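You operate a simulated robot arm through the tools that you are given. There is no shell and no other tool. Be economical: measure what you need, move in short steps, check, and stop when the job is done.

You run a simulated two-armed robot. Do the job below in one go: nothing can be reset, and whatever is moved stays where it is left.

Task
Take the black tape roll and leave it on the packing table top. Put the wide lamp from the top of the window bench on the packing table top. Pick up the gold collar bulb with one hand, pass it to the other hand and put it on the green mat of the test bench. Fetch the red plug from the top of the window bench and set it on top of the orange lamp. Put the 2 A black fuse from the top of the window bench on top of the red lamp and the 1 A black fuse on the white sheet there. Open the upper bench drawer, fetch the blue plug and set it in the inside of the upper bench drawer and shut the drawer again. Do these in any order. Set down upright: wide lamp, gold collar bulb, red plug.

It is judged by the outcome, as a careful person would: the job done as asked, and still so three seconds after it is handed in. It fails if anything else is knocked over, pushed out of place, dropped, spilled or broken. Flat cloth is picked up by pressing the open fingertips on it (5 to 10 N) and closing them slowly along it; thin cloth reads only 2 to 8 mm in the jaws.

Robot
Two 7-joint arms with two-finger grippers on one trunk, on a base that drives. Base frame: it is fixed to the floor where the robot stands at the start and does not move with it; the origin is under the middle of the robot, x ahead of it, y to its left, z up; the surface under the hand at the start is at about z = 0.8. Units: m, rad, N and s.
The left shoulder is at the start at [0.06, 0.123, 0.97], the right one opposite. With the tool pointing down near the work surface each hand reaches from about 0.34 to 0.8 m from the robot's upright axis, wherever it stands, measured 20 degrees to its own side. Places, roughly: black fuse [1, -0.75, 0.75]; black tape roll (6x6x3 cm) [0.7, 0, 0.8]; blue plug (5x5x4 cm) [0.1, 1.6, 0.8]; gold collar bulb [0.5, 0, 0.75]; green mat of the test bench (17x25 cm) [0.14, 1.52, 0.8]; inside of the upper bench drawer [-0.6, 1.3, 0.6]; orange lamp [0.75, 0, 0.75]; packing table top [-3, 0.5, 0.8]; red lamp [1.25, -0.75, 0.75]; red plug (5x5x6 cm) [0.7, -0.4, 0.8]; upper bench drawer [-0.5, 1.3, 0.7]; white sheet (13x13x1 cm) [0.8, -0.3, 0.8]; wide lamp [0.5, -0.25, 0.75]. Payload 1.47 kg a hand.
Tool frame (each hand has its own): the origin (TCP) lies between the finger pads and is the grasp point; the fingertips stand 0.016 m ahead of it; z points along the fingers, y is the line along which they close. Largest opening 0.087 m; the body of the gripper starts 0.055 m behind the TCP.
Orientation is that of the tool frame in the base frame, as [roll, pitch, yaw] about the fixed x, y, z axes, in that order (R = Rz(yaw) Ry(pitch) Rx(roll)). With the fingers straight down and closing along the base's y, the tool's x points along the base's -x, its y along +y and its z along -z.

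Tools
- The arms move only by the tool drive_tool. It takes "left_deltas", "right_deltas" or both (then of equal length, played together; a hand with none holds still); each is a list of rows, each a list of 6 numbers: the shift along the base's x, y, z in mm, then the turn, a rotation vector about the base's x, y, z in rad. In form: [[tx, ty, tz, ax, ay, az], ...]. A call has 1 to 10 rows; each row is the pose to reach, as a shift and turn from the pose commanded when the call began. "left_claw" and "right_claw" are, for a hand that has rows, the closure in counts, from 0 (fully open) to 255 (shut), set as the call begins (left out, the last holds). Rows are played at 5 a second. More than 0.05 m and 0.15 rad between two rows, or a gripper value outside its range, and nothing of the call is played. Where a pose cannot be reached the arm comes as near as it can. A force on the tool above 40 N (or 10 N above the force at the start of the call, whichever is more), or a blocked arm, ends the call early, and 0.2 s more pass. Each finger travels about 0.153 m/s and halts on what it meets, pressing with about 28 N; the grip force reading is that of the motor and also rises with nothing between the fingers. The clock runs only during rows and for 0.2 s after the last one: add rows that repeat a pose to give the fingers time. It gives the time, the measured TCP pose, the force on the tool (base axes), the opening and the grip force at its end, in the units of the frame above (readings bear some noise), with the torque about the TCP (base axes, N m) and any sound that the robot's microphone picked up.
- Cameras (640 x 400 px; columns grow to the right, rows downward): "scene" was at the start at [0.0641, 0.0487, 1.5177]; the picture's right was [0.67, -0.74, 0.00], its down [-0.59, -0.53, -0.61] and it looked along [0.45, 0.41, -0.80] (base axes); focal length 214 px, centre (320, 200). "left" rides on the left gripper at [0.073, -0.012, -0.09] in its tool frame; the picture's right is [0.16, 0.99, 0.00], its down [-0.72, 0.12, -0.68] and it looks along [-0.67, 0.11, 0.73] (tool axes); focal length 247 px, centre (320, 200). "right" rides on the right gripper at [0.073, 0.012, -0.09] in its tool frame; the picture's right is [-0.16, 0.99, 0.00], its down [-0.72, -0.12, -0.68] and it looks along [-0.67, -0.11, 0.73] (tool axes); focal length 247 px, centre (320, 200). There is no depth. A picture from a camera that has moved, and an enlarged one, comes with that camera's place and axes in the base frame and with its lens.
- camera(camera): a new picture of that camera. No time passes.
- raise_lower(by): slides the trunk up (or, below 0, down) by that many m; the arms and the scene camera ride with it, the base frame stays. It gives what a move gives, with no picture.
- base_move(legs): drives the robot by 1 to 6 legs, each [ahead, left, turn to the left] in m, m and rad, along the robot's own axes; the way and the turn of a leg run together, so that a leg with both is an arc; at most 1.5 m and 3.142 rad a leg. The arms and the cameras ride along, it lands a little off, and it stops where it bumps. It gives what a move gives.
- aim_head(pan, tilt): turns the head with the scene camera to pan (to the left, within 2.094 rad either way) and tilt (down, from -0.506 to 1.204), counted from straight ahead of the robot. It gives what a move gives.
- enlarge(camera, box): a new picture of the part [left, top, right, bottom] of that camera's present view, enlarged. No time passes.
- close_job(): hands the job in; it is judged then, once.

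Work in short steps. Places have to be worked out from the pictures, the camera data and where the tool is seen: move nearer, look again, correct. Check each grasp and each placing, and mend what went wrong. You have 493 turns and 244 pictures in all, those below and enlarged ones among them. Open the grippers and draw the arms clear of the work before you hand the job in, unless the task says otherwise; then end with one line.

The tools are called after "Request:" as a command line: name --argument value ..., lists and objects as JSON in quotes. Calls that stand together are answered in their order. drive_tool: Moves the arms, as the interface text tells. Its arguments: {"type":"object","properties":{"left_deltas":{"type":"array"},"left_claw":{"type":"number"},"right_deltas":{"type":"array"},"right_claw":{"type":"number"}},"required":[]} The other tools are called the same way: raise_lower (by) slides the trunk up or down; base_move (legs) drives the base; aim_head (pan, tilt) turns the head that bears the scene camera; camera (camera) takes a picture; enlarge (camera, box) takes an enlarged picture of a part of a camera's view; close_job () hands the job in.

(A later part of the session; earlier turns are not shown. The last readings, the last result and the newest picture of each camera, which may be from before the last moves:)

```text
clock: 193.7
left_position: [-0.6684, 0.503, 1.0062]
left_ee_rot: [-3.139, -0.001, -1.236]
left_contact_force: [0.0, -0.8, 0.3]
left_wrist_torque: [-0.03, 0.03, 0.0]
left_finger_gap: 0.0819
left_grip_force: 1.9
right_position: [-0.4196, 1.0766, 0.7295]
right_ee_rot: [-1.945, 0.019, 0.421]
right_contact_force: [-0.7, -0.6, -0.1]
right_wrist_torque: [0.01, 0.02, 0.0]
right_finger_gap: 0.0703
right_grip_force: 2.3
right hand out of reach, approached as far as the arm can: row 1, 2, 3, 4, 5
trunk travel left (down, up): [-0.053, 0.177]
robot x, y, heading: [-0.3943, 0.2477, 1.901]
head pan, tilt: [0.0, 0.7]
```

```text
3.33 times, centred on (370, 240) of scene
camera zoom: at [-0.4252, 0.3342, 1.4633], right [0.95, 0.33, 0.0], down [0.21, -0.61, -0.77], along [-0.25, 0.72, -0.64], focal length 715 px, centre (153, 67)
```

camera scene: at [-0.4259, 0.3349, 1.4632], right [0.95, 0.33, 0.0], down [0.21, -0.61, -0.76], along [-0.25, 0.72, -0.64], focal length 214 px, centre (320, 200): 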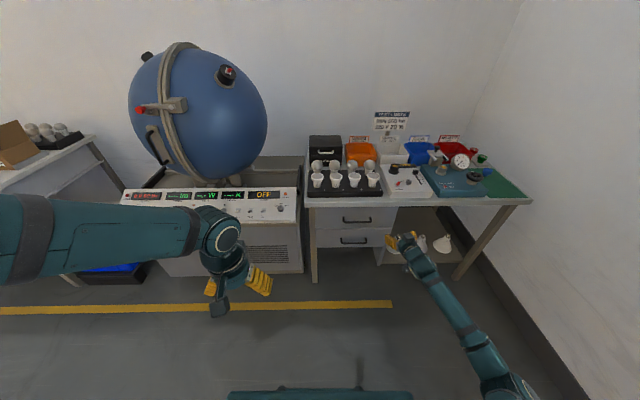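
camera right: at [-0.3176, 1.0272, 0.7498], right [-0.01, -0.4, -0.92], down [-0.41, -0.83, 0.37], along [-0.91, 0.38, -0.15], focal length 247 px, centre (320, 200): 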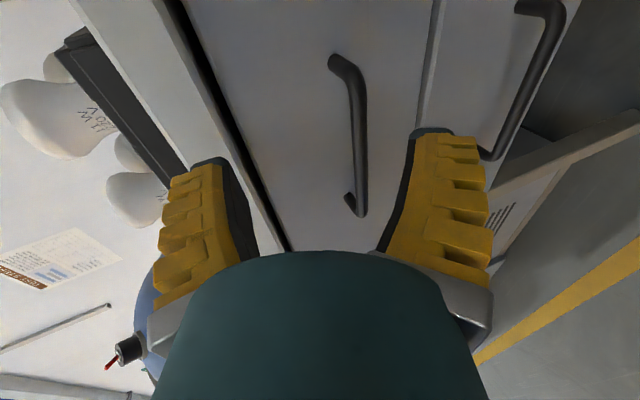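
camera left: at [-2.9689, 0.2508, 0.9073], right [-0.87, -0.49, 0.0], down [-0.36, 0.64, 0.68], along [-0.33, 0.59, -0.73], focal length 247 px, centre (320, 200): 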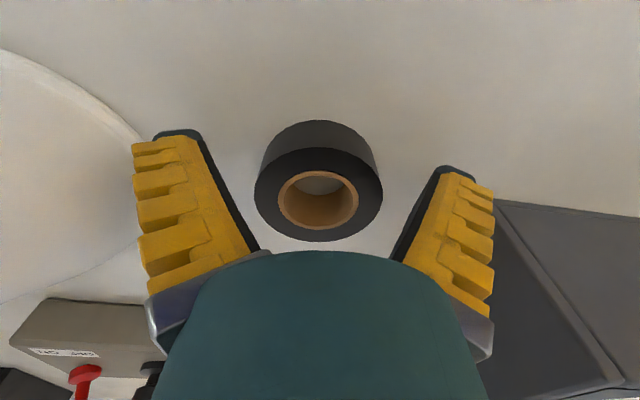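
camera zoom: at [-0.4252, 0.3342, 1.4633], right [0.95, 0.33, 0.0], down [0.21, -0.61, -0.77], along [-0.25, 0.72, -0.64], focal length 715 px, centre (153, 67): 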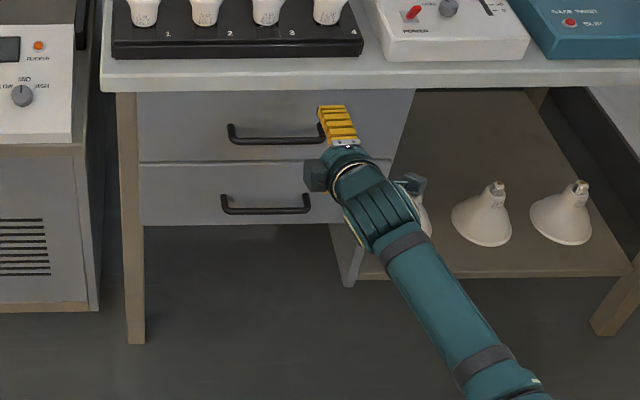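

The arm has stretched into its stuck branch again. I'll back the base off 0.15 m, then free the arm by saturating outward and going up and in.

Request:
base_move --legs '[[-0.15, 0, 0]]'

Request:
drive_tool --right_deltas '[[-3, 30, -5, 0, 0, 0], [-5, 60, -10, 0, 0, 0], [-5, 60, -10, 0, 0, 0]]'

Request:
drive_tool --right_deltas '[[0, -5, 40, 0, 0, 0], [5, -20, 75, 0, 0, 0], [15, -50, 100, 0, 0, 0], [25, -85, 120, 0, 0, 0], [35, -120, 130, 0, 0, 0]]'

```text
clock: 195.1
left_position: [-0.6198, 0.3596, 1.0065]
left_ee_rot: [-3.141, 0.0, -1.236]
left_contact_force: [0.5, -0.4, -0.2]
left_wrist_torque: [0.02, 0.0, 0.02]
left_finger_gap: 0.0819
left_grip_force: 0.6
right_position: [-0.3717, 0.934, 0.7309]
right_ee_rot: [-1.942, 0.019, 0.422]
right_contact_force: [-0.4, 0.0, -0.1]
right_wrist_torque: [-0.04, -0.03, -0.01]
right_finger_gap: 0.0706
right_grip_force: 3.0
trunk travel left (down, up): [-0.053, 0.177]
robot x, y, heading: [-0.3455, 0.1044, 1.906]
head pan, tilt: [0.0, 0.7]
```

```text
clock: 195.8
left_position: [-0.6199, 0.3601, 1.0059]
left_ee_rot: [-3.141, -0.003, -1.235]
left_contact_force: [-0.7, -0.5, 0.1]
left_wrist_torque: [-0.01, 0.0, 0.0]
left_finger_gap: 0.0821
left_grip_force: 1.5
right_position: [-0.3773, 0.9953, 0.7201]
right_ee_rot: [-1.946, 0.019, 0.421]
right_contact_force: [0.0, 0.2, -0.5]
right_wrist_torque: [0.01, 0.02, -0.01]
right_finger_gap: 0.0704
right_grip_force: 3.5
trunk travel left (down, up): [-0.053, 0.177]
robot x, y, heading: [-0.3451, 0.1076, 1.905]
head pan, tilt: [0.0, 0.7]
```

```text
clock: 197.1
left_position: [-0.6204, 0.36, 1.0068]
left_ee_rot: [-3.14, -0.001, -1.235]
left_contact_force: [0.5, 0.4, 0.2]
left_wrist_torque: [0.0, -0.01, -0.01]
left_finger_gap: 0.0818
left_grip_force: 1.3
right_position: [-0.3422, 0.8735, 0.8511]
right_ee_rot: [-1.944, 0.018, 0.42]
right_contact_force: [-0.1, 0.6, -0.3]
right_wrist_torque: [-0.01, -0.02, 0.01]
right_finger_gap: 0.0706
right_grip_force: 2.7
trunk travel left (down, up): [-0.053, 0.177]
robot x, y, heading: [-0.3411, 0.1052, 1.901]
head pan, tilt: [0.0, 0.7]
```

Reaching out worked, so the limit was lateral: the handle needs to be further to my right. I'll move the base left 0.10 m and forward 0.17 m.

Request:
base_move --legs '[[0, 0.1, 0], [0.17, 0, 0.015]]'

Request:
camera --camera "right"

```text
clock: 199.7
left_position: [-0.7752, 0.4864, 1.0067]
left_ee_rot: [-3.141, -0.004, -1.225]
left_contact_force: [-1.3, -0.2, -0.1]
left_wrist_torque: [0.01, -0.02, -0.01]
left_finger_gap: 0.082
left_grip_force: 0.5
right_position: [-0.5033, 1.0036, 0.8497]
right_ee_rot: [-1.944, 0.019, 0.433]
right_contact_force: [-0.6, 0.5, -0.2]
right_wrist_torque: [0.0, -0.02, -0.02]
right_finger_gap: 0.0703
right_grip_force: 2.6
trunk travel left (down, up): [-0.053, 0.177]
robot x, y, heading: [-0.4999, 0.233, 1.919]
head pan, tilt: [0.0, 0.7]
```

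```text
135 pictures are left
camera right: at [-0.4, 0.9553, 0.8703], right [-0.01, -0.4, -0.92], down [-0.4, -0.84, 0.37], along [-0.92, 0.37, -0.15], focal length 247 px, centre (320, 200)
```

right: 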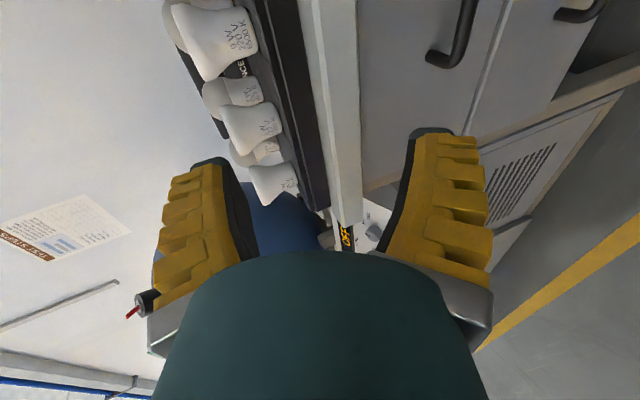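

The handle is now 0.31 m to the right and 0.84 m ahead. I'll move down to the pre-grasp and square up the yaw.

Request:
drive_tool --right_deltas '[[10, 0, -40, 0, 0, -0.03], [20, 5, -80, 0, 0, -0.06], [30, 20, -115, 0, 0, -0.08], [41, 38, -144, 0, 0, -0.08], [41, 38, -144, 0, 0, -0.08]]'

Request:
camera --camera "right"

Request:
enlarge --camera "scene" --box '[310, 180, 470, 300]'

```text
clock: 200.9
left_position: [-0.7743, 0.4856, 1.007]
left_ee_rot: [-3.14, -0.002, -1.225]
left_contact_force: [-0.2, -0.6, -0.2]
left_wrist_torque: [0.03, 0.01, 0.0]
left_finger_gap: 0.0819
left_grip_force: 0.9
right_position: [-0.4515, 1.047, 0.7125]
right_ee_rot: [-1.948, 0.022, 0.361]
right_contact_force: [0.7, -0.2, 0.9]
right_wrist_torque: [-0.03, 0.03, 0.0]
right_finger_gap: 0.0705
right_grip_force: 2.1
right hand out of reach, approached as far as the arm can: row 2, 3, 4, 5
trunk travel left (down, up): [-0.053, 0.177]
robot x, y, heading: [-0.4929, 0.2341, 1.915]
head pan, tilt: [0.0, 0.7]
```

```text
134 pictures are left
camera right: at [-0.3527, 0.9917, 0.7326], right [-0.04, -0.4, -0.91], down [-0.46, -0.8, 0.38], along [-0.89, 0.44, -0.16], focal length 247 px, centre (320, 200)
```

right: 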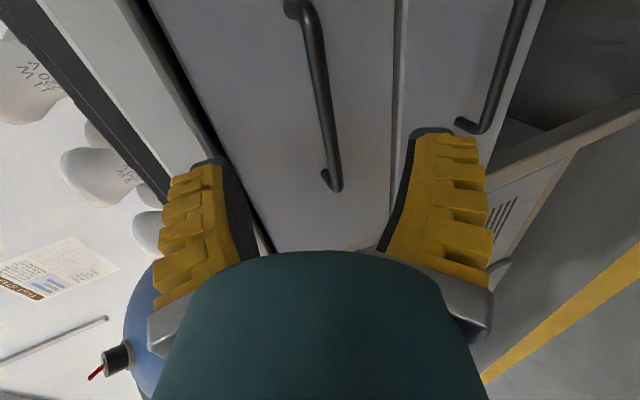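

```text
3.33 times, centred on (390, 240) of scene
camera zoom: at [-0.5289, 0.3209, 1.4633], right [0.94, 0.34, 0.0], down [0.22, -0.61, -0.77], along [-0.26, 0.72, -0.64], focal length 715 px, centre (87, 67)
```

zoom: 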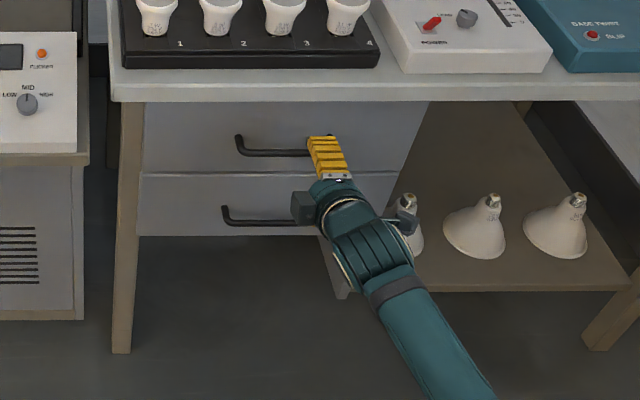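

The bar lies straight ahead of the jaws, about 0.1 m away. I'll advance along the tool axis.

Request:
drive_tool --right_deltas '[[-7, 17, -7, 0, 0, 0], [-13, 35, -15, 0, 0, 0], [-20, 52, -22, 0, 0, 0], [-26, 65, -28, 0, 0, 0], [-26, 65, -28, 0, 0, 0]]' --right_claw 90

Request:
camera --camera "right"

```text
clock: 202.1
left_position: [-0.775, 0.4853, 1.0064]
left_ee_rot: [-3.14, -0.002, -1.224]
left_contact_force: [0.6, -1.4, 0.3]
left_wrist_torque: [-0.04, 0.0, 0.0]
left_finger_gap: 0.0814
left_grip_force: 1.1
right_position: [-0.4786, 1.1131, 0.6844]
right_ee_rot: [-1.945, 0.018, 0.352]
right_contact_force: [0.3, 0.2, 0.2]
right_wrist_torque: [0.0, 0.01, 0.0]
right_finger_gap: 0.0608
right_grip_force: 3.3
trunk travel left (down, up): [-0.053, 0.177]
robot x, y, heading: [-0.4993, 0.234, 1.911]
head pan, tilt: [0.0, 0.7]
```

```text
132 pictures are left
camera right: at [-0.3805, 1.0565, 0.7034], right [-0.04, -0.4, -0.92], down [-0.47, -0.8, 0.37], along [-0.88, 0.44, -0.15], focal length 247 px, centre (320, 200)
```

right: 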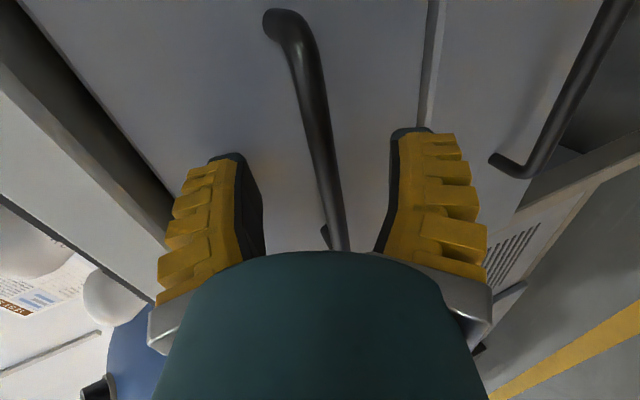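

The bar is about 2 cm ahead of the grasp point. I'll advance 16 mm and close.

Request:
drive_tool --right_deltas '[[-3, 8, -3, 0, 0, 0], [-5, 15, -6, 0, 0, 0], [-5, 15, -6, 0, 0, 0]]'

Request:
drive_tool --right_deltas '[[0, 0, 0, 0, 0, 0], [0, 0, 0, 0, 0, 0], [0, 0, 0, 0, 0, 0], [0, 0, 0, 0, 0, 0]]' --right_claw 255

Request:
camera --camera "right"

```text
clock: 202.9
left_position: [-0.7738, 0.4839, 1.0068]
left_ee_rot: [-3.14, 0.001, -1.223]
left_contact_force: [-0.3, 0.7, -0.3]
left_wrist_torque: [-0.02, 0.01, 0.03]
left_finger_gap: 0.0818
left_grip_force: 1.4
right_position: [-0.4815, 1.1266, 0.6772]
right_ee_rot: [-1.942, 0.02, 0.352]
right_contact_force: [4.4, -20.3, 3.9]
right_wrist_torque: [0.9, 0.23, 0.04]
right_finger_gap: 0.0646
right_grip_force: 4.9
trunk travel left (down, up): [-0.053, 0.177]
robot x, y, heading: [-0.4915, 0.2334, 1.917]
head pan, tilt: [0.0, 0.7]
```

```text
clock: 203.9
left_position: [-0.7737, 0.4877, 1.0057]
left_ee_rot: [3.141, -0.003, -1.225]
left_contact_force: [-0.6, 0.6, -0.5]
left_wrist_torque: [-0.02, 0.01, 0.02]
left_finger_gap: 0.0819
left_grip_force: 1.3
right_position: [-0.4833, 1.1285, 0.6715]
right_ee_rot: [-1.95, 0.02, 0.353]
right_contact_force: [-2.8, 1.8, -20.3]
right_wrist_torque: [0.18, -0.16, -0.02]
right_finger_gap: 0.0059
right_grip_force: 29.7
trunk travel left (down, up): [-0.053, 0.177]
robot x, y, heading: [-0.4952, 0.2322, 1.916]
head pan, tilt: [0.0, 0.7]
```

```text
131 pictures are left
camera right: at [-0.3852, 1.072, 0.694], right [-0.04, -0.4, -0.91], down [-0.47, -0.8, 0.37], along [-0.88, 0.44, -0.16], focal length 247 px, centre (320, 200)
```

right: 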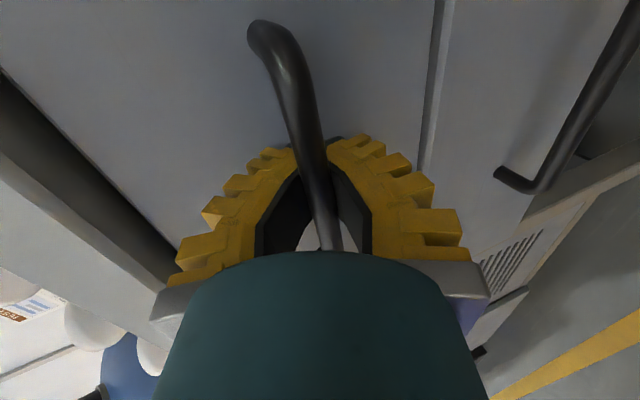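

The bar is gripped. I'll pull gently with the base, 0.06 m first.

Request:
base_move --legs '[[-0.06, 0, 0]]'

Request:
camera --camera "right"

```text
clock: 204.8
left_position: [-0.754, 0.4312, 1.0049]
left_ee_rot: [3.141, -0.003, -1.224]
left_contact_force: [0.0, -0.3, 0.2]
left_wrist_torque: [-0.01, 0.02, 0.02]
left_finger_gap: 0.0819
left_grip_force: 1.4
right_position: [-0.4627, 1.0735, 0.6731]
right_ee_rot: [-1.949, 0.023, 0.352]
right_contact_force: [-0.1, -1.0, -27.0]
right_wrist_torque: [0.23, -0.08, -0.07]
right_finger_gap: 0.0058
right_grip_force: 29.3
trunk travel left (down, up): [-0.053, 0.177]
robot x, y, heading: [-0.476, 0.1753, 1.912]
head pan, tilt: [0.0, 0.7]
```

```text
130 pictures are left
camera right: at [-0.3647, 1.0162, 0.6941], right [-0.04, -0.4, -0.91], down [-0.47, -0.8, 0.37], along [-0.88, 0.44, -0.16], focal length 247 px, centre (320, 200)
```

right: 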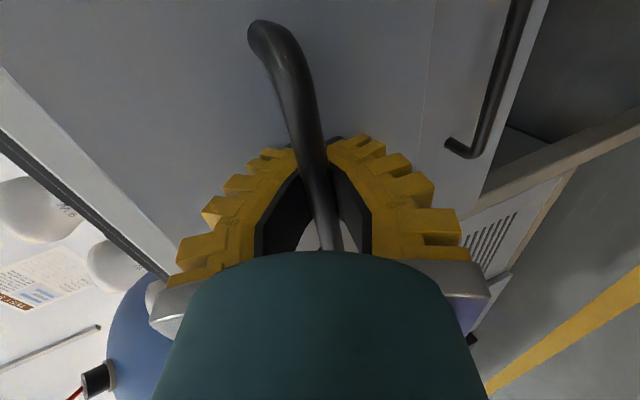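

The drawer comes out with the hand. I'll pull another 0.19 m.

Request:
base_move --legs '[[-0.1, 0, 0], [-0.09, 0, 0]]'

Request:
camera --camera "scene"

```text
clock: 206.7
left_position: [-0.69, 0.254, 1.0064]
left_ee_rot: [3.141, -0.004, -1.226]
left_contact_force: [0.2, -0.2, 0.1]
left_wrist_torque: [-0.01, 0.01, 0.0]
left_finger_gap: 0.0819
left_grip_force: 0.6
right_position: [-0.3975, 0.8952, 0.6743]
right_ee_rot: [-1.949, 0.019, 0.35]
right_contact_force: [0.9, -0.8, -19.5]
right_wrist_torque: [0.22, -0.1, -0.02]
right_finger_gap: 0.0058
right_grip_force: 29.3
trunk travel left (down, up): [-0.053, 0.177]
robot x, y, heading: [-0.4104, -0.0012, 1.912]
head pan, tilt: [0.0, 0.7]
```

```text
129 pictures are left
camera scene: at [-0.4443, 0.0894, 1.4631], right [0.94, 0.34, 0.0], down [0.22, -0.61, -0.76], along [-0.26, 0.72, -0.64], focal length 214 px, centre (320, 200)
```

scene: 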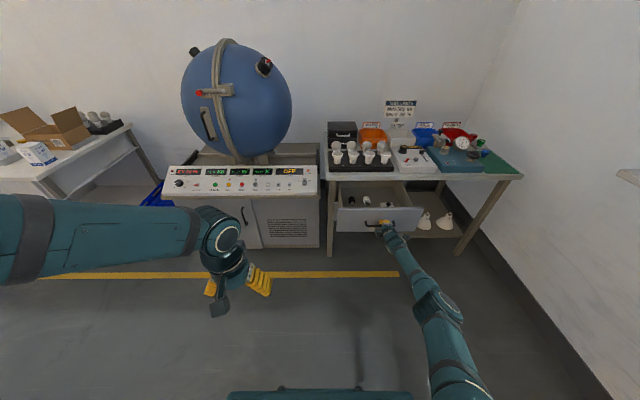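

The drawer is open about 0.25 m. I'll open the gripper, back off along the tool axis, and look inside.

Request:
drive_tool --right_deltas '[[0, 0, 0, 0, 0, 0], [0, 0, 0, 0, 0, 0], [0, 0, 0, 0, 0, 0]]' --right_claw 60

Request:
drive_tool --right_deltas '[[5, -14, 5, 0, 0, 0], [12, -36, 14, 0, 0, 0], [24, -70, 27, 0, 0, 0]]'

Request:
enlarge --camera "scene" --box '[310, 140, 530, 290]'

```text
clock: 207.5
left_position: [-0.6911, 0.2532, 1.0063]
left_ee_rot: [-3.139, -0.002, -1.224]
left_contact_force: [-0.1, 0.2, 0.6]
left_wrist_torque: [0.01, -0.02, 0.02]
left_finger_gap: 0.0817
left_grip_force: 1.0
right_position: [-0.3979, 0.893, 0.6746]
right_ee_rot: [-1.948, 0.02, 0.351]
right_contact_force: [1.1, 0.1, -0.2]
right_wrist_torque: [0.01, 0.02, -0.03]
right_finger_gap: 0.0705
right_grip_force: 2.5
trunk travel left (down, up): [-0.053, 0.177]
robot x, y, heading: [-0.4109, 0.0008, 1.917]
head pan, tilt: [0.0, 0.7]
```

```text
clock: 208.3
left_position: [-0.6893, 0.2519, 1.0064]
left_ee_rot: [-3.141, -0.002, -1.225]
left_contact_force: [-1.0, -0.3, -1.2]
left_wrist_torque: [0.01, 0.03, 0.02]
left_finger_gap: 0.0817
left_grip_force: 0.6
right_position: [-0.3713, 0.8256, 0.7045]
right_ee_rot: [-1.951, 0.022, 0.359]
right_contact_force: [-0.7, -0.2, 0.3]
right_wrist_torque: [-0.03, 0.01, -0.01]
right_finger_gap: 0.0705
right_grip_force: 2.4
trunk travel left (down, up): [-0.053, 0.177]
robot x, y, heading: [-0.4156, -0.0038, 1.917]
head pan, tilt: [0.0, 0.7]
```

```text
2.67 times, centred on (420, 215) of scene
camera zoom: at [-0.4442, 0.0872, 1.4634], right [0.94, 0.34, 0.0], down [0.22, -0.61, -0.77], along [-0.26, 0.72, -0.64], focal length 572 px, centre (53, 160)
```

zoom: 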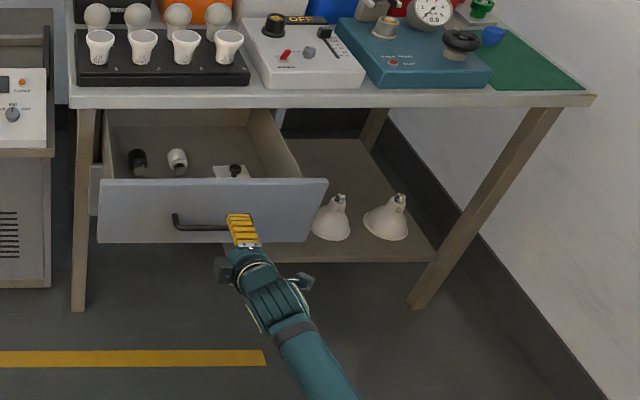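

The drawer is open, with some small items inside and free room on its right. I'll roll the tool back while lifting, away from the drawer.

Request:
drive_tool --right_deltas '[[0, -5, 15, -0.047, 0.126, -0.054], [1, -10, 30, -0.095, 0.252, -0.108], [2, -15, 45, -0.142, 0.378, -0.161], [3, -20, 60, -0.189, 0.504, -0.215], [4, -25, 75, -0.236, 0.63, -0.269], [5, -30, 90, -0.284, 0.757, -0.323], [6, -35, 105, -0.331, 0.883, -0.377], [7, -40, 120, -0.378, 1.009, -0.43], [8, -45, 135, -0.426, 1.135, -0.484], [10, -50, 150, -0.473, 1.261, -0.538]]'

```text
clock: 210.5
left_position: [-0.6899, 0.254, 1.0063]
left_ee_rot: [-3.139, -0.002, -1.226]
left_contact_force: [-0.9, -0.1, -0.1]
left_wrist_torque: [-0.01, 0.0, -0.01]
left_finger_gap: 0.0821
left_grip_force: 1.0
right_position: [-0.3654, 0.773, 0.8512]
right_ee_rot: [-2.902, 1.177, -0.956]
right_contact_force: [0.1, -0.2, 0.7]
right_wrist_torque: [0.02, 0.01, 0.03]
right_finger_gap: 0.0704
right_grip_force: 3.2
trunk travel left (down, up): [-0.053, 0.177]
robot x, y, heading: [-0.4134, 0.0026, 1.92]
head pan, tilt: [0.0, 0.7]
```

Now I'll tilt the tool back to pointing straight down while lifting and drawing it in.

Request:
drive_tool --right_deltas '[[4, -12, 16, -0.126, -0.039, -0.011], [9, -25, 33, -0.252, -0.079, -0.021], [13, -38, 50, -0.378, -0.118, -0.032], [18, -50, 66, -0.504, -0.157, -0.042], [22, -63, 83, -0.631, -0.197, -0.053], [27, -75, 100, -0.757, -0.236, -0.064], [31, -88, 116, -0.883, -0.275, -0.074], [36, -100, 133, -1.009, -0.315, -0.085], [40, -113, 150, -1.135, -0.354, -0.096]]' --right_claw 0

Request:
camera --camera "scene"

```text
clock: 212.5
left_position: [-0.6904, 0.2531, 1.006]
left_ee_rot: [-3.138, -0.001, -1.227]
left_contact_force: [-0.7, -1.0, -0.3]
left_wrist_torque: [0.01, 0.0, 0.02]
left_finger_gap: 0.0818
left_grip_force: 0.7
right_position: [-0.3246, 0.6608, 1.003]
right_ee_rot: [-3.14, 0.0, -1.223]
right_contact_force: [0.2, -0.8, 0.1]
right_wrist_torque: [-0.01, 0.01, 0.0]
right_finger_gap: 0.087
right_grip_force: 0.1
trunk travel left (down, up): [-0.053, 0.177]
robot x, y, heading: [-0.4106, -0.0017, 1.919]
head pan, tilt: [0.0, 0.7]
```

```text
127 pictures are left
camera scene: at [-0.4453, 0.0874, 1.4633], right [0.94, 0.34, 0.0], down [0.22, -0.61, -0.77], along [-0.26, 0.72, -0.64], focal length 214 px, centre (320, 200)
```

scene: 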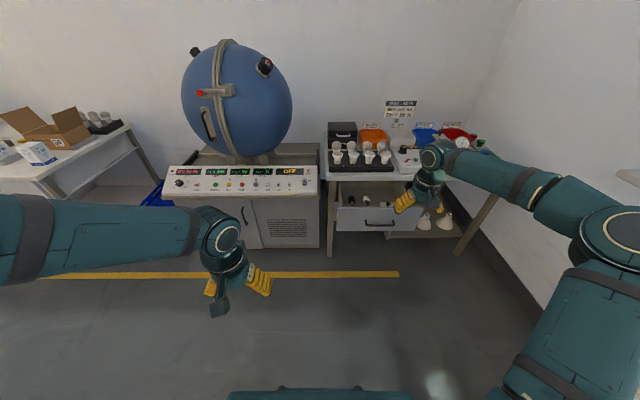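

The hand is back to normal. I'll raise the trunk again, then drive forward, right and forward to stand in front of the green mat, keeping clear of the open drawer and the window bench corner.

Request:
raise_lower --by 0.12

Request:
base_move --legs '[[0.36, 0, 0], [0, -0.88, 0]]'

Request:
camera --camera "scene"

```text
clock: 214.0
left_position: [-0.69, 0.253, 1.1267]
left_ee_rot: [-3.139, -0.003, -1.225]
left_contact_force: [0.0, -0.5, 0.3]
left_wrist_torque: [0.03, 0.0, -0.01]
left_finger_gap: 0.0819
left_grip_force: 1.2
right_position: [-0.3245, 0.6586, 1.1224]
right_ee_rot: [3.141, 0.002, -1.224]
right_contact_force: [-0.2, -0.6, 0.1]
right_wrist_torque: [0.02, 0.0, 0.0]
right_finger_gap: 0.0871
right_grip_force: 0.0
trunk travel left (down, up): [-0.173, 0.057]
robot x, y, heading: [-0.4127, -0.0003, 1.914]
head pan, tilt: [0.0, 0.7]
```

```text
clock: 222.9
left_position: [-0.0494, 0.8397, 1.1269]
left_ee_rot: [-3.124, 0.012, -1.221]
left_contact_force: [-0.1, 0.4, -0.6]
left_wrist_torque: [-0.01, 0.0, -0.01]
left_finger_gap: 0.0815
left_grip_force: 1.6
right_position: [0.3043, 1.2461, 1.1377]
right_ee_rot: [-3.123, 0.016, -1.193]
right_contact_force: [1.0, 0.2, 0.4]
right_wrist_torque: [-0.02, 0.0, -0.01]
right_finger_gap: 0.0871
right_grip_force: 0.1
trunk travel left (down, up): [-0.173, 0.057]
robot x, y, heading: [0.2437, 0.6071, 1.923]
head pan, tilt: [0.0, 0.7]
stopped in leg 2: the robot was blocked; the commanded pose is now the measured one
```

```text
126 pictures are left
camera scene: at [0.1911, 0.668, 1.5843], right [0.94, 0.34, 0.02], down [0.23, -0.59, -0.77], along [-0.25, 0.73, -0.64], focal length 214 px, centre (320, 200)
```

scene: 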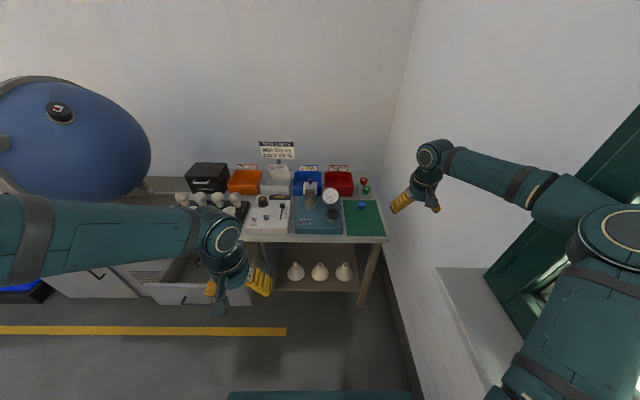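

The robot bumped something, likely the right elbow against the window wall or sill. I'll back off 0.12 m to the left and check.

Request:
base_move --legs '[[0, 0.12, 0]]'

Request:
aim_head --pan -0.9 --tilt 0.8

Request:
camera --camera "scene"

```text
clock: 224.6
left_position: [-0.1483, 0.8164, 1.1256]
left_ee_rot: [-3.139, -0.003, -1.22]
left_contact_force: [0.1, -1.0, 0.4]
left_wrist_torque: [-0.05, 0.01, 0.01]
left_finger_gap: 0.0818
left_grip_force: 1.1
right_position: [0.2058, 1.2237, 1.1235]
right_ee_rot: [3.141, 0.004, -1.2]
right_contact_force: [0.4, -0.9, 0.9]
right_wrist_torque: [0.03, -0.02, -0.01]
right_finger_gap: 0.0873
right_grip_force: 0.0
trunk travel left (down, up): [-0.173, 0.057]
robot x, y, heading: [0.1322, 0.5672, 1.922]
head pan, tilt: [0.0, 0.7]
```

```text
clock: 225.8
left_position: [-0.1477, 0.8172, 1.1269]
left_ee_rot: [-3.14, -0.001, -1.218]
left_contact_force: [0.0, -0.6, 0.7]
left_wrist_torque: [0.02, 0.0, -0.01]
left_finger_gap: 0.0818
left_grip_force: 1.5
right_position: [0.2077, 1.2246, 1.1246]
right_ee_rot: [3.141, 0.003, -1.202]
right_contact_force: [-0.8, 0.1, 0.7]
right_wrist_torque: [0.0, 0.0, 0.01]
right_finger_gap: 0.0872
right_grip_force: 0.1
trunk travel left (down, up): [-0.173, 0.057]
robot x, y, heading: [0.1314, 0.5673, 1.923]
head pan, tilt: [-0.901, 0.799]
```

```text
125 pictures are left
camera scene: at [0.1689, 0.6422, 1.575], right [0.85, -0.52, 0.0], down [-0.37, -0.61, -0.7], along [0.36, 0.59, -0.72], focal length 214 px, centre (320, 200)
```

scene: 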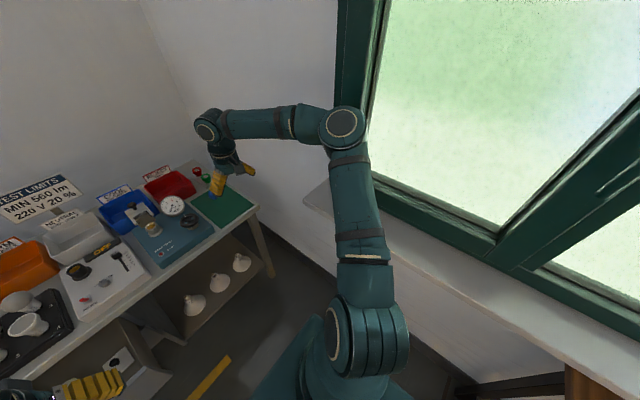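

The elbow had touched the window side; nothing moved. From here I can approach straight ahead, since the plug is to the right-front within reach. I'll drive forward 0.27 m and look at the mat.

Request:
base_move --legs '[[0.27, 0, 0]]'

Request:
aim_head --pan -0.4 --tilt 0.85

Request:
camera --camera "right"

Request:
camera --camera "scene"

```text
clock: 227.7
left_position: [-0.2409, 1.0737, 1.1262]
left_ee_rot: [-3.14, -0.002, -1.222]
left_contact_force: [-0.4, -0.3, 0.1]
left_wrist_torque: [0.0, 0.02, -0.01]
left_finger_gap: 0.0818
left_grip_force: 1.1
right_position: [0.1152, 1.4813, 1.1245]
right_ee_rot: [3.14, 0.005, -1.203]
right_contact_force: [0.1, 0.6, -0.5]
right_wrist_torque: [-0.04, -0.02, -0.04]
right_finger_gap: 0.0868
right_grip_force: 0.0
trunk travel left (down, up): [-0.173, 0.057]
robot x, y, heading: [0.0398, 0.8188, 1.921]
head pan, tilt: [-0.901, 0.799]
```

```text
clock: 228.7
left_position: [-0.2411, 1.0736, 1.1262]
left_ee_rot: [-3.139, -0.001, -1.224]
left_contact_force: [-0.6, 0.7, 0.5]
left_wrist_torque: [0.01, 0.03, -0.05]
left_finger_gap: 0.0816
left_grip_force: 1.2
right_position: [0.1162, 1.4795, 1.1244]
right_ee_rot: [3.141, 0.002, -1.201]
right_contact_force: [1.0, 0.4, -0.1]
right_wrist_torque: [-0.02, 0.03, -0.01]
right_finger_gap: 0.0871
right_grip_force: 0.1
trunk travel left (down, up): [-0.173, 0.057]
robot x, y, heading: [0.0356, 0.822, 1.921]
head pan, tilt: [-0.4, 0.85]
```

```text
124 pictures are left
camera right: at [0.1302, 1.4085, 1.2134], right [-0.98, -0.21, 0.0], down [-0.15, 0.71, 0.68], along [-0.14, 0.67, -0.73], focal length 247 px, centre (320, 200)
```

right: 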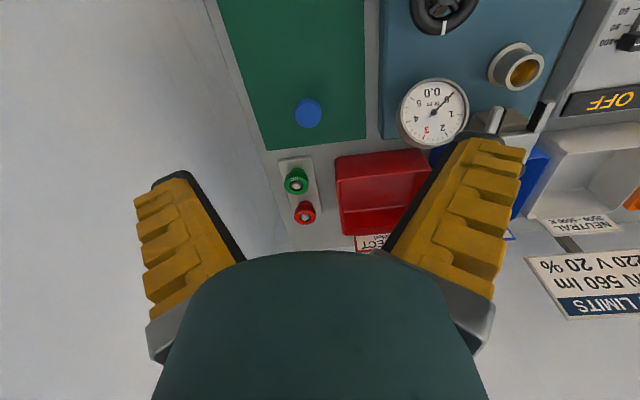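

```text
123 pictures are left
camera scene: at [0.0373, 0.9078, 1.571], right [1.0, -0.05, 0.0], down [-0.04, -0.75, -0.66], along [0.03, 0.66, -0.75], focal length 214 px, centre (320, 200)
```

scene: 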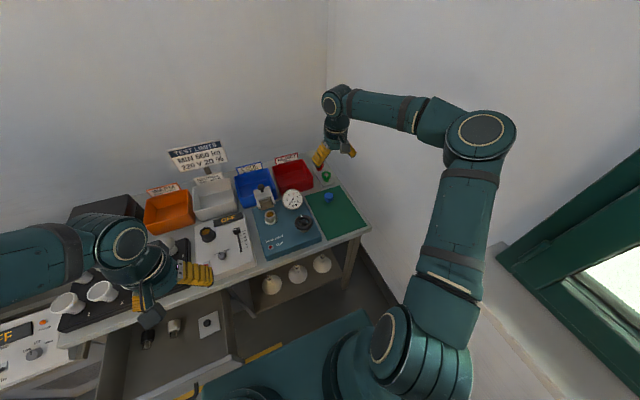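

The plug is at about (0.110, 1.574). I'll move the right hand above it to z≈0.93.

Request:
drive_tool --right_deltas '[[-3, 45, 0, 0, 0, 0], [-6, 94, 0, 0, 0, 0], [-6, 94, -45, 0, 0, 0], [-6, 94, -90, 0, 0, 0], [-6, 94, -135, 0, 0, 0], [-6, 94, -180, 0, 0, 0], [-6, 94, -195, 0, 0, 0], [-6, 94, -195, 0, 0, 0]]'

Request:
camera --camera "right"

```text
clock: 230.5
left_position: [-0.2424, 1.0739, 1.1262]
left_ee_rot: [-3.14, -0.003, -1.224]
left_contact_force: [-0.3, -0.1, -0.4]
left_wrist_torque: [0.02, 0.01, 0.03]
left_finger_gap: 0.0819
left_grip_force: 0.4
right_position: [0.1112, 1.5741, 0.9293]
right_ee_rot: [-3.141, 0.003, -1.203]
right_contact_force: [0.0, 0.0, -0.1]
right_wrist_torque: [-0.02, 0.03, 0.04]
right_finger_gap: 0.0874
right_grip_force: 0.1
trunk travel left (down, up): [-0.173, 0.057]
robot x, y, heading: [0.0376, 0.8222, 1.921]
head pan, tilt: [-0.4, 0.85]
```

```text
122 pictures are left
camera right: at [0.126, 1.5016, 1.0188], right [-0.98, -0.21, 0.0], down [-0.15, 0.71, 0.68], along [-0.14, 0.67, -0.73], focal length 247 px, centre (320, 200)
```

right: 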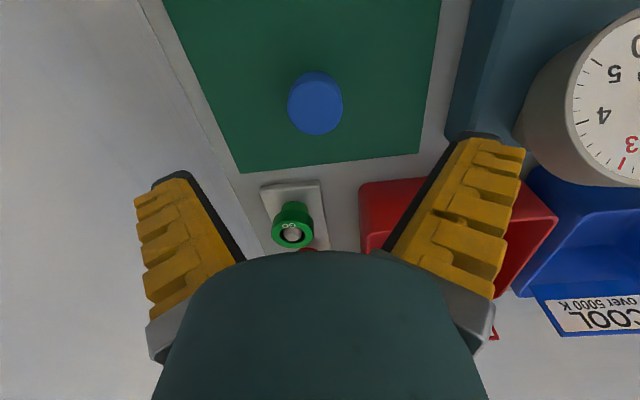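

Well aligned. I'll descend around the plug to z≈0.825.

Request:
drive_tool --right_deltas '[[1, -1, -40, 0, 0, 0], [1, -1, -75, 0, 0, 0], [1, -1, -95, 0, 0, 0], [1, -1, -103, 0, 0, 0], [1, -1, -103, 0, 0, 0]]' --right_claw 25

Request:
camera --camera "right"

```text
clock: 231.7
left_position: [-0.2416, 1.073, 1.1245]
left_ee_rot: [-3.139, -0.001, -1.224]
left_contact_force: [0.1, 0.9, 0.2]
left_wrist_torque: [0.0, 0.01, 0.0]
left_finger_gap: 0.0815
left_grip_force: 1.1
right_position: [0.1122, 1.5734, 0.8251]
right_ee_rot: [3.141, 0.003, -1.204]
right_contact_force: [0.7, 0.2, 0.4]
right_wrist_torque: [-0.01, 0.03, 0.02]
right_finger_gap: 0.0805
right_grip_force: 1.4
trunk travel left (down, up): [-0.173, 0.057]
robot x, y, heading: [0.0396, 0.8181, 1.922]
head pan, tilt: [-0.4, 0.85]
```

```text
121 pictures are left
camera right: at [0.127, 1.5006, 0.9152], right [-0.98, -0.21, 0.0], down [-0.15, 0.71, 0.68], along [-0.14, 0.67, -0.73], focal length 247 px, centre (320, 200)
```

right: 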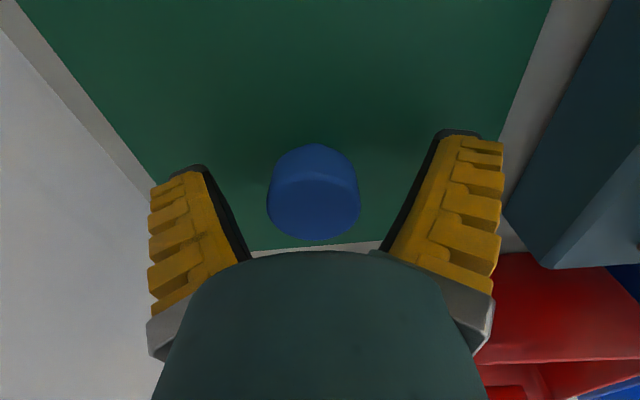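

Close on the plug and lift.

Request:
drive_tool --right_deltas '[[0, 0, 0, 0, 0, 0], [0, 0, 0, 0, 0, 0], [0, 0, 0, 0, 0, 0], [0, 0, 0, 0, 0, 0]]' --right_claw 255

Request:
drive_tool --right_deltas '[[0, 0, 40, 0, 0, 0], [0, 0, 85, 0, 0, 0], [0, 0, 130, 0, 0, 0], [0, 0, 175, 0, 0, 0], [0, 0, 220, 0, 0, 0], [0, 0, 265, 0, 0, 0], [0, 0, 300, 0, 0, 0]]'

Request:
camera --camera "right"

```text
clock: 232.7
left_position: [-0.2413, 1.0729, 1.1267]
left_ee_rot: [-3.14, -0.001, -1.224]
left_contact_force: [-0.6, 0.0, -0.1]
left_wrist_torque: [0.0, -0.03, -0.02]
left_finger_gap: 0.0821
left_grip_force: 1.3
right_position: [0.1118, 1.5723, 0.826]
right_ee_rot: [-3.14, 0.004, -1.201]
right_contact_force: [1.0, 0.2, 0.5]
right_wrist_torque: [-0.01, 0.01, -0.02]
right_finger_gap: 0.0324
right_grip_force: 28.3
trunk travel left (down, up): [-0.173, 0.057]
robot x, y, heading: [0.0379, 0.8232, 1.924]
head pan, tilt: [-0.4, 0.85]
```

```text
clock: 234.3
left_position: [-0.2427, 1.0723, 1.1264]
left_ee_rot: [-3.14, -0.002, -1.222]
left_contact_force: [0.5, -0.1, 0.5]
left_wrist_torque: [-0.01, -0.02, -0.04]
left_finger_gap: 0.0817
left_grip_force: 0.5
right_position: [0.1115, 1.5719, 1.1276]
right_ee_rot: [3.14, 0.004, -1.202]
right_contact_force: [-0.3, 0.6, -0.3]
right_wrist_torque: [0.01, -0.03, -0.03]
right_finger_gap: 0.0326
right_grip_force: 28.1
trunk travel left (down, up): [-0.173, 0.057]
robot x, y, heading: [0.0366, 0.8203, 1.917]
head pan, tilt: [-0.4, 0.85]
```

```text
120 pictures are left
camera right: at [0.1258, 1.5004, 1.2168], right [-0.98, -0.21, 0.0], down [-0.15, 0.72, 0.68], along [-0.14, 0.67, -0.73], focal length 247 px, centre (320, 200)
```

right: 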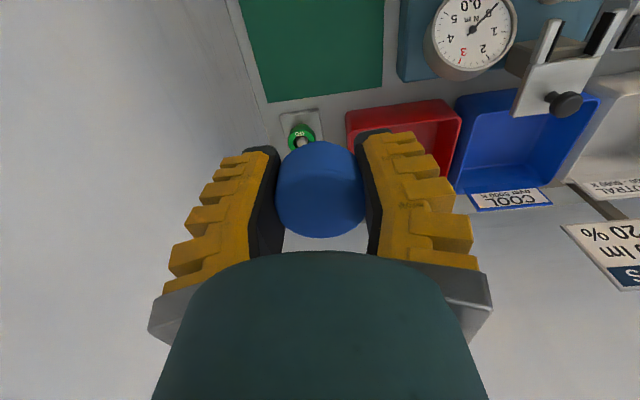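

The blue plug is held. I'll back away and move left to stand in front of the open drawer.

Request:
base_move --legs '[[-0.27, 0, 0], [0, 0.46, 0]]'

Request:
aim_head --pan -0.2 --tilt 0.9

Request:
camera --camera "scene"

```text
clock: 240.3
left_position: [-0.5792, 0.6676, 1.1262]
left_ee_rot: [-3.141, -0.001, -1.232]
left_contact_force: [-0.9, 0.1, -0.2]
left_wrist_torque: [-0.01, 0.0, 0.01]
left_finger_gap: 0.0819
left_grip_force: 1.0
right_position: [-0.2224, 1.1641, 1.1269]
right_ee_rot: [-3.141, 0.002, -1.213]
right_contact_force: [-0.7, -0.9, -0.8]
right_wrist_torque: [0.0, 0.03, 0.0]
right_finger_gap: 0.0325
right_grip_force: 28.1
trunk travel left (down, up): [-0.173, 0.057]
robot x, y, heading: [-0.3021, 0.4105, 1.91]
head pan, tilt: [-0.4, 0.85]
```

```text
clock: 241.1
left_position: [-0.58, 0.668, 1.1263]
left_ee_rot: [-3.138, -0.003, -1.232]
left_contact_force: [-1.6, -0.8, 0.7]
left_wrist_torque: [0.01, -0.02, -0.03]
left_finger_gap: 0.0816
left_grip_force: 0.6
right_position: [-0.2212, 1.1642, 1.1273]
right_ee_rot: [-3.142, 0.003, -1.212]
right_contact_force: [-0.4, 0.0, -0.2]
right_wrist_torque: [-0.01, 0.01, 0.01]
right_finger_gap: 0.0325
right_grip_force: 28.1
trunk travel left (down, up): [-0.173, 0.057]
robot x, y, heading: [-0.3006, 0.409, 1.908]
head pan, tilt: [-0.201, 0.901]
```

```text
119 pictures are left
camera scene: at [-0.317, 0.4961, 1.5671], right [0.99, 0.14, 0.0], down [0.11, -0.78, -0.62], along [-0.09, 0.62, -0.78], focal length 214 px, centre (320, 200)
```

scene: 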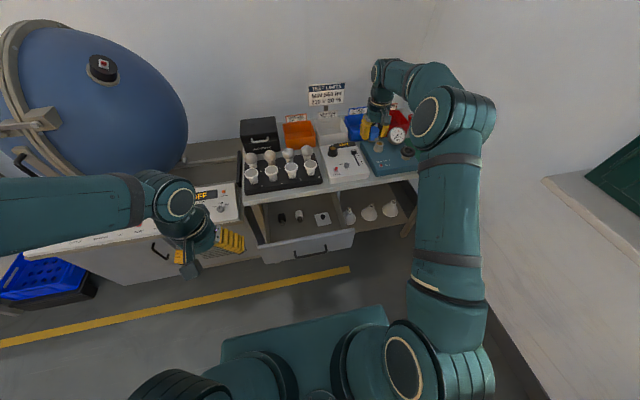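

Request:
enlarge --camera "scene" --box '[235, 180, 375, 270]'

```text
4.44 times, centred on (305, 225) of scene
camera zoom: at [-0.317, 0.4961, 1.5671], right [0.99, 0.14, 0.0], down [0.11, -0.78, -0.62], along [-0.09, 0.62, -0.78], focal length 953 px, centre (387, 89)
```

zoom: 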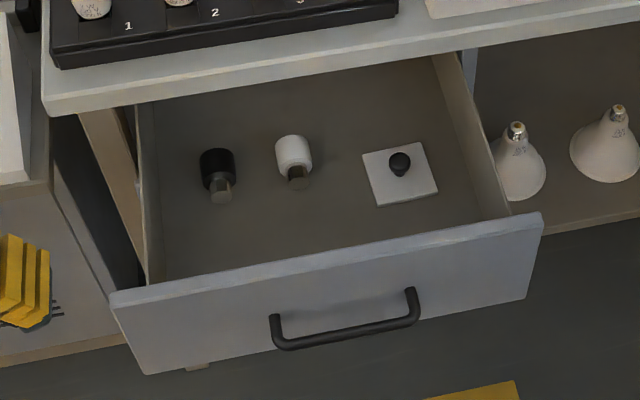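

The drawer has free floor between the white bulb and the card. To keep the wrist camera off the drawer front, I'll turn the hand 90°. First I'll shift the base 0.15 m left, then yaw the hand.

Request:
base_move --legs '[[0, 0.15, 0]]'

Request:
drive_tool --right_deltas '[[0, -10, 0, 0, 0, 0.145], [0, -20, 0, 0, 0, 0.29], [0, -30, 0, 0, 0, 0.435], [0, -40, 0, 0, 0, 0.58], [0, -50, 0, 0, 0, 0.725], [0, -60, 0, 0, 0, 0.87], [0, -70, 0, 0, 0, 1.015], [0, -80, 0, 0, 0, 1.16], [0, -90, 0, 0, 0, 1.305], [0, -100, 0, 0, 0, 1.45]]'

Request:
drive_tool --right_deltas '[[0, 0, 0, 0, 0, 0.11], [0, 0, 0, 0, 0, 0.11]]'

Request:
camera --camera "right"

Request:
enlarge --camera "scene" --box '[270, 180, 410, 270]'

```text
clock: 243.0
left_position: [-0.7193, 0.6177, 1.1254]
left_ee_rot: [-3.138, -0.002, -1.233]
left_contact_force: [-0.1, 0.0, 0.7]
left_wrist_torque: [-0.02, 0.01, 0.01]
left_finger_gap: 0.0818
left_grip_force: 1.3
right_position: [-0.3624, 1.1136, 1.1272]
right_ee_rot: [-3.14, 0.003, -1.212]
right_contact_force: [-0.7, -0.5, -0.9]
right_wrist_torque: [0.01, -0.01, -0.05]
right_finger_gap: 0.0323
right_grip_force: 27.8
trunk travel left (down, up): [-0.173, 0.057]
robot x, y, heading: [-0.4408, 0.3617, 1.913]
head pan, tilt: [-0.201, 0.901]
```

```text
clock: 245.2
left_position: [-0.7193, 0.6177, 1.1255]
left_ee_rot: [-3.139, -0.001, -1.232]
left_contact_force: [0.2, -0.2, -0.4]
left_wrist_torque: [0.0, -0.02, 0.0]
left_finger_gap: 0.0818
left_grip_force: 1.1
right_position: [-0.3613, 1.0137, 1.1276]
right_ee_rot: [3.141, 0.005, 0.242]
right_contact_force: [-0.7, 0.0, -0.5]
right_wrist_torque: [0.0, -0.02, 0.01]
right_finger_gap: 0.0321
right_grip_force: 28.1
trunk travel left (down, up): [-0.173, 0.057]
robot x, y, heading: [-0.4424, 0.362, 1.908]
head pan, tilt: [-0.201, 0.901]
```

```text
clock: 245.8
left_position: [-0.7206, 0.6186, 1.1262]
left_ee_rot: [-3.141, -0.002, -1.234]
left_contact_force: [-0.4, -1.4, -0.1]
left_wrist_torque: [-0.02, 0.0, -0.01]
left_finger_gap: 0.0818
left_grip_force: 0.9
right_position: [-0.3626, 1.0143, 1.1271]
right_ee_rot: [3.141, 0.003, 0.347]
right_contact_force: [0.6, -0.4, 0.1]
right_wrist_torque: [0.01, 0.01, 0.04]
right_finger_gap: 0.0322
right_grip_force: 28.7
trunk travel left (down, up): [-0.173, 0.057]
robot x, y, heading: [-0.4417, 0.3653, 1.91]
head pan, tilt: [-0.201, 0.901]
```

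```text
117 pictures are left
camera right: at [-0.2906, 1.0289, 1.2165], right [0.19, -0.98, 0.0], down [-0.72, -0.14, 0.68], along [-0.67, -0.13, -0.73], focal length 247 px, centre (320, 200)
```

right: 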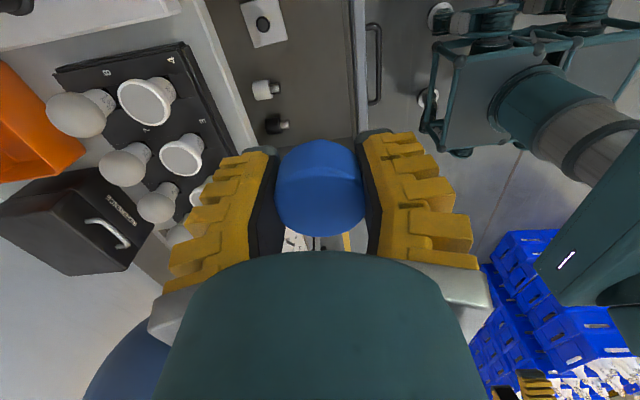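

```text
4.44 times, centred on (340, 225) of scene
camera zoom: at [-0.4575, 0.4466, 1.5671], right [0.99, 0.14, 0.0], down [0.11, -0.78, -0.62], along [-0.09, 0.62, -0.78], focal length 953 px, centre (231, 89)
```

zoom: 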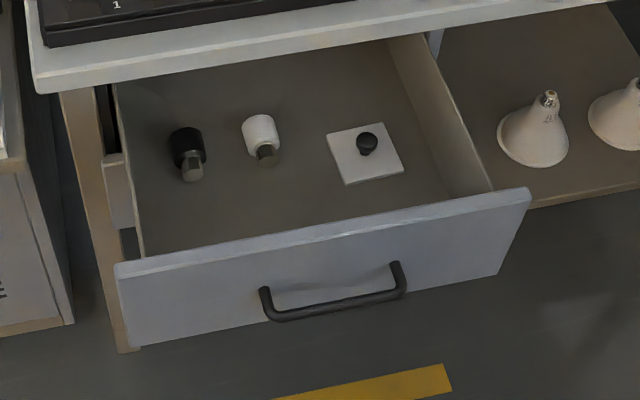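

Triangulating, the drawer floor is at about z=0.60 and the drawer front's top at about 0.76. The free spot is at about (-0.455, 1.028). I'll move over it and descend to z≈0.78.

Request:
drive_tool --right_deltas '[[-46, 7, 0, 0, 0, 0], [-92, 14, 0, 0, 0, 0], [-92, 14, -45, 0, 0, 0], [-92, 14, -90, 0, 0, 0], [-92, 14, -135, 0, 0, 0], [-92, 14, -180, 0, 0, 0], [-92, 14, -225, 0, 0, 0], [-92, 14, -270, 0, 0, 0], [-92, 14, -315, 0, 0, 0], [-92, 14, -345, 0, 0, 0]]'

Request:
camera --camera "right"

Request:
camera --camera "scene"

```text
clock: 248.0
left_position: [-0.7196, 0.6184, 1.1258]
left_ee_rot: [-3.141, -0.002, -1.233]
left_contact_force: [0.5, -0.1, 0.1]
left_wrist_torque: [0.02, 0.0, 0.01]
left_finger_gap: 0.082
left_grip_force: 1.0
right_position: [-0.4544, 1.0308, 0.7803]
right_ee_rot: [-3.141, 0.004, 0.346]
right_contact_force: [-0.7, 0.6, 0.3]
right_wrist_torque: [-0.02, 0.01, 0.0]
right_finger_gap: 0.0324
right_grip_force: 28.6
trunk travel left (down, up): [-0.173, 0.057]
robot x, y, heading: [-0.4446, 0.3617, 1.915]
head pan, tilt: [-0.201, 0.901]
```

```text
115 pictures are left
camera right: at [-0.3816, 1.0454, 0.8698], right [0.19, -0.98, 0.0], down [-0.72, -0.14, 0.68], along [-0.67, -0.13, -0.73], focal length 247 px, centre (320, 200)
```

right: 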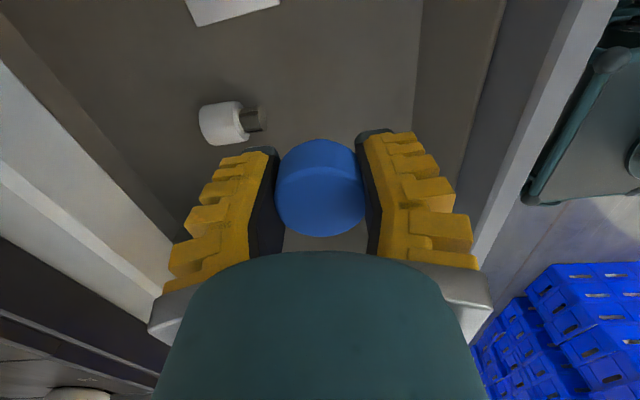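

```text
114 pictures are left
camera scene: at [-0.4576, 0.4469, 1.5671], right [0.99, 0.14, 0.0], down [0.11, -0.78, -0.62], along [-0.09, 0.61, -0.78], focal length 214 px, centre (320, 200)
```

scene: 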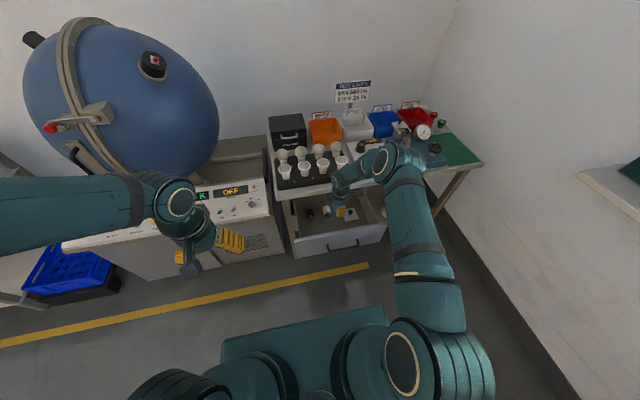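

The target spot is clear; I'll nudge it slightly away from the white bulb and descend into the drawer.

Request:
drive_tool --right_deltas '[[11, -7, -20, 0, 0, 0], [11, -7, -60, 0, 0, 0], [11, -7, -95, 0, 0, 0], [11, -7, -125, 0, 0, 0], [11, -7, -138, 0, 0, 0], [11, -7, -138, 0, 0, 0]]'

Request:
camera --camera "right"

```text
clock: 249.4
left_position: [-0.7193, 0.6182, 1.1272]
left_ee_rot: [-3.138, -0.002, -1.231]
left_contact_force: [-0.1, 0.2, 0.2]
left_wrist_torque: [-0.02, 0.01, 0.01]
left_finger_gap: 0.0819
left_grip_force: 1.0
right_position: [-0.4426, 1.0215, 0.644]
right_ee_rot: [-3.141, 0.005, 0.348]
right_contact_force: [0.0, 0.2, -0.6]
right_wrist_torque: [0.0, 0.03, 0.0]
right_finger_gap: 0.0324
right_grip_force: 28.3
trunk travel left (down, up): [-0.173, 0.057]
robot x, y, heading: [-0.4425, 0.3602, 1.91]
head pan, tilt: [-0.201, 0.901]
```

```text
113 pictures are left
camera right: at [-0.3707, 1.0365, 0.7327], right [0.19, -0.98, 0.0], down [-0.72, -0.14, 0.68], along [-0.67, -0.13, -0.73], focal length 247 px, centre (320, 200)
```

right: 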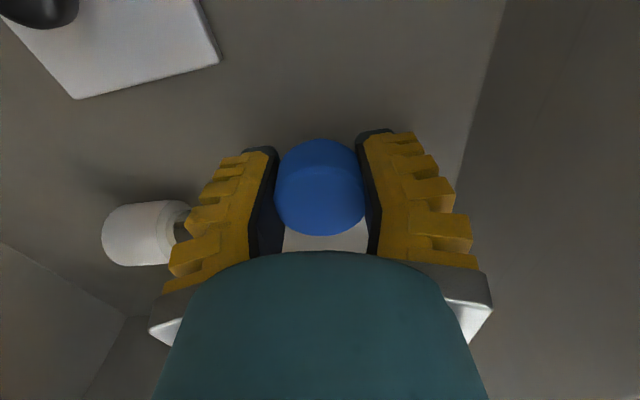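

The white bulb is about 6 cm away from the finger. I'll lower in small steps to contact.

Request:
drive_tool --right_deltas '[[0, 0, -5, 0, 0, 0], [0, 0, -10, 0, 0, 0]]'

Request:
drive_tool --right_deltas '[[0, 0, -3, 0, 0, 0], [0, 0, -6, 0, 0, 0]]'

```text
clock: 250.0
left_position: [-0.7206, 0.6182, 1.1256]
left_ee_rot: [-3.14, -0.002, -1.234]
left_contact_force: [0.4, -0.7, -0.4]
left_wrist_torque: [0.01, -0.03, 0.0]
left_finger_gap: 0.0817
left_grip_force: 0.3
right_position: [-0.4424, 1.0216, 0.6324]
right_ee_rot: [3.141, 0.004, 0.349]
right_contact_force: [-0.1, -1.4, 0.1]
right_wrist_torque: [-0.02, -0.02, -0.01]
right_finger_gap: 0.0325
right_grip_force: 28.2
trunk travel left (down, up): [-0.173, 0.057]
robot x, y, heading: [-0.4403, 0.3633, 1.913]
head pan, tilt: [-0.201, 0.901]
```

```text
clock: 250.6
left_position: [-0.7192, 0.6167, 1.1265]
left_ee_rot: [-3.139, 0.0, -1.233]
left_contact_force: [-0.3, 0.8, -0.4]
left_wrist_torque: [0.0, 0.0, 0.0]
left_finger_gap: 0.0817
left_grip_force: 0.8
right_position: [-0.4439, 1.0226, 0.6315]
right_ee_rot: [-3.134, 0.005, 0.346]
right_contact_force: [-1.4, 0.4, 25.2]
right_wrist_torque: [0.03, 0.08, 0.0]
right_finger_gap: 0.0348
right_grip_force: 28.7
trunk travel left (down, up): [-0.173, 0.057]
robot x, y, heading: [-0.4433, 0.3632, 1.915]
head pan, tilt: [-0.201, 0.901]
```

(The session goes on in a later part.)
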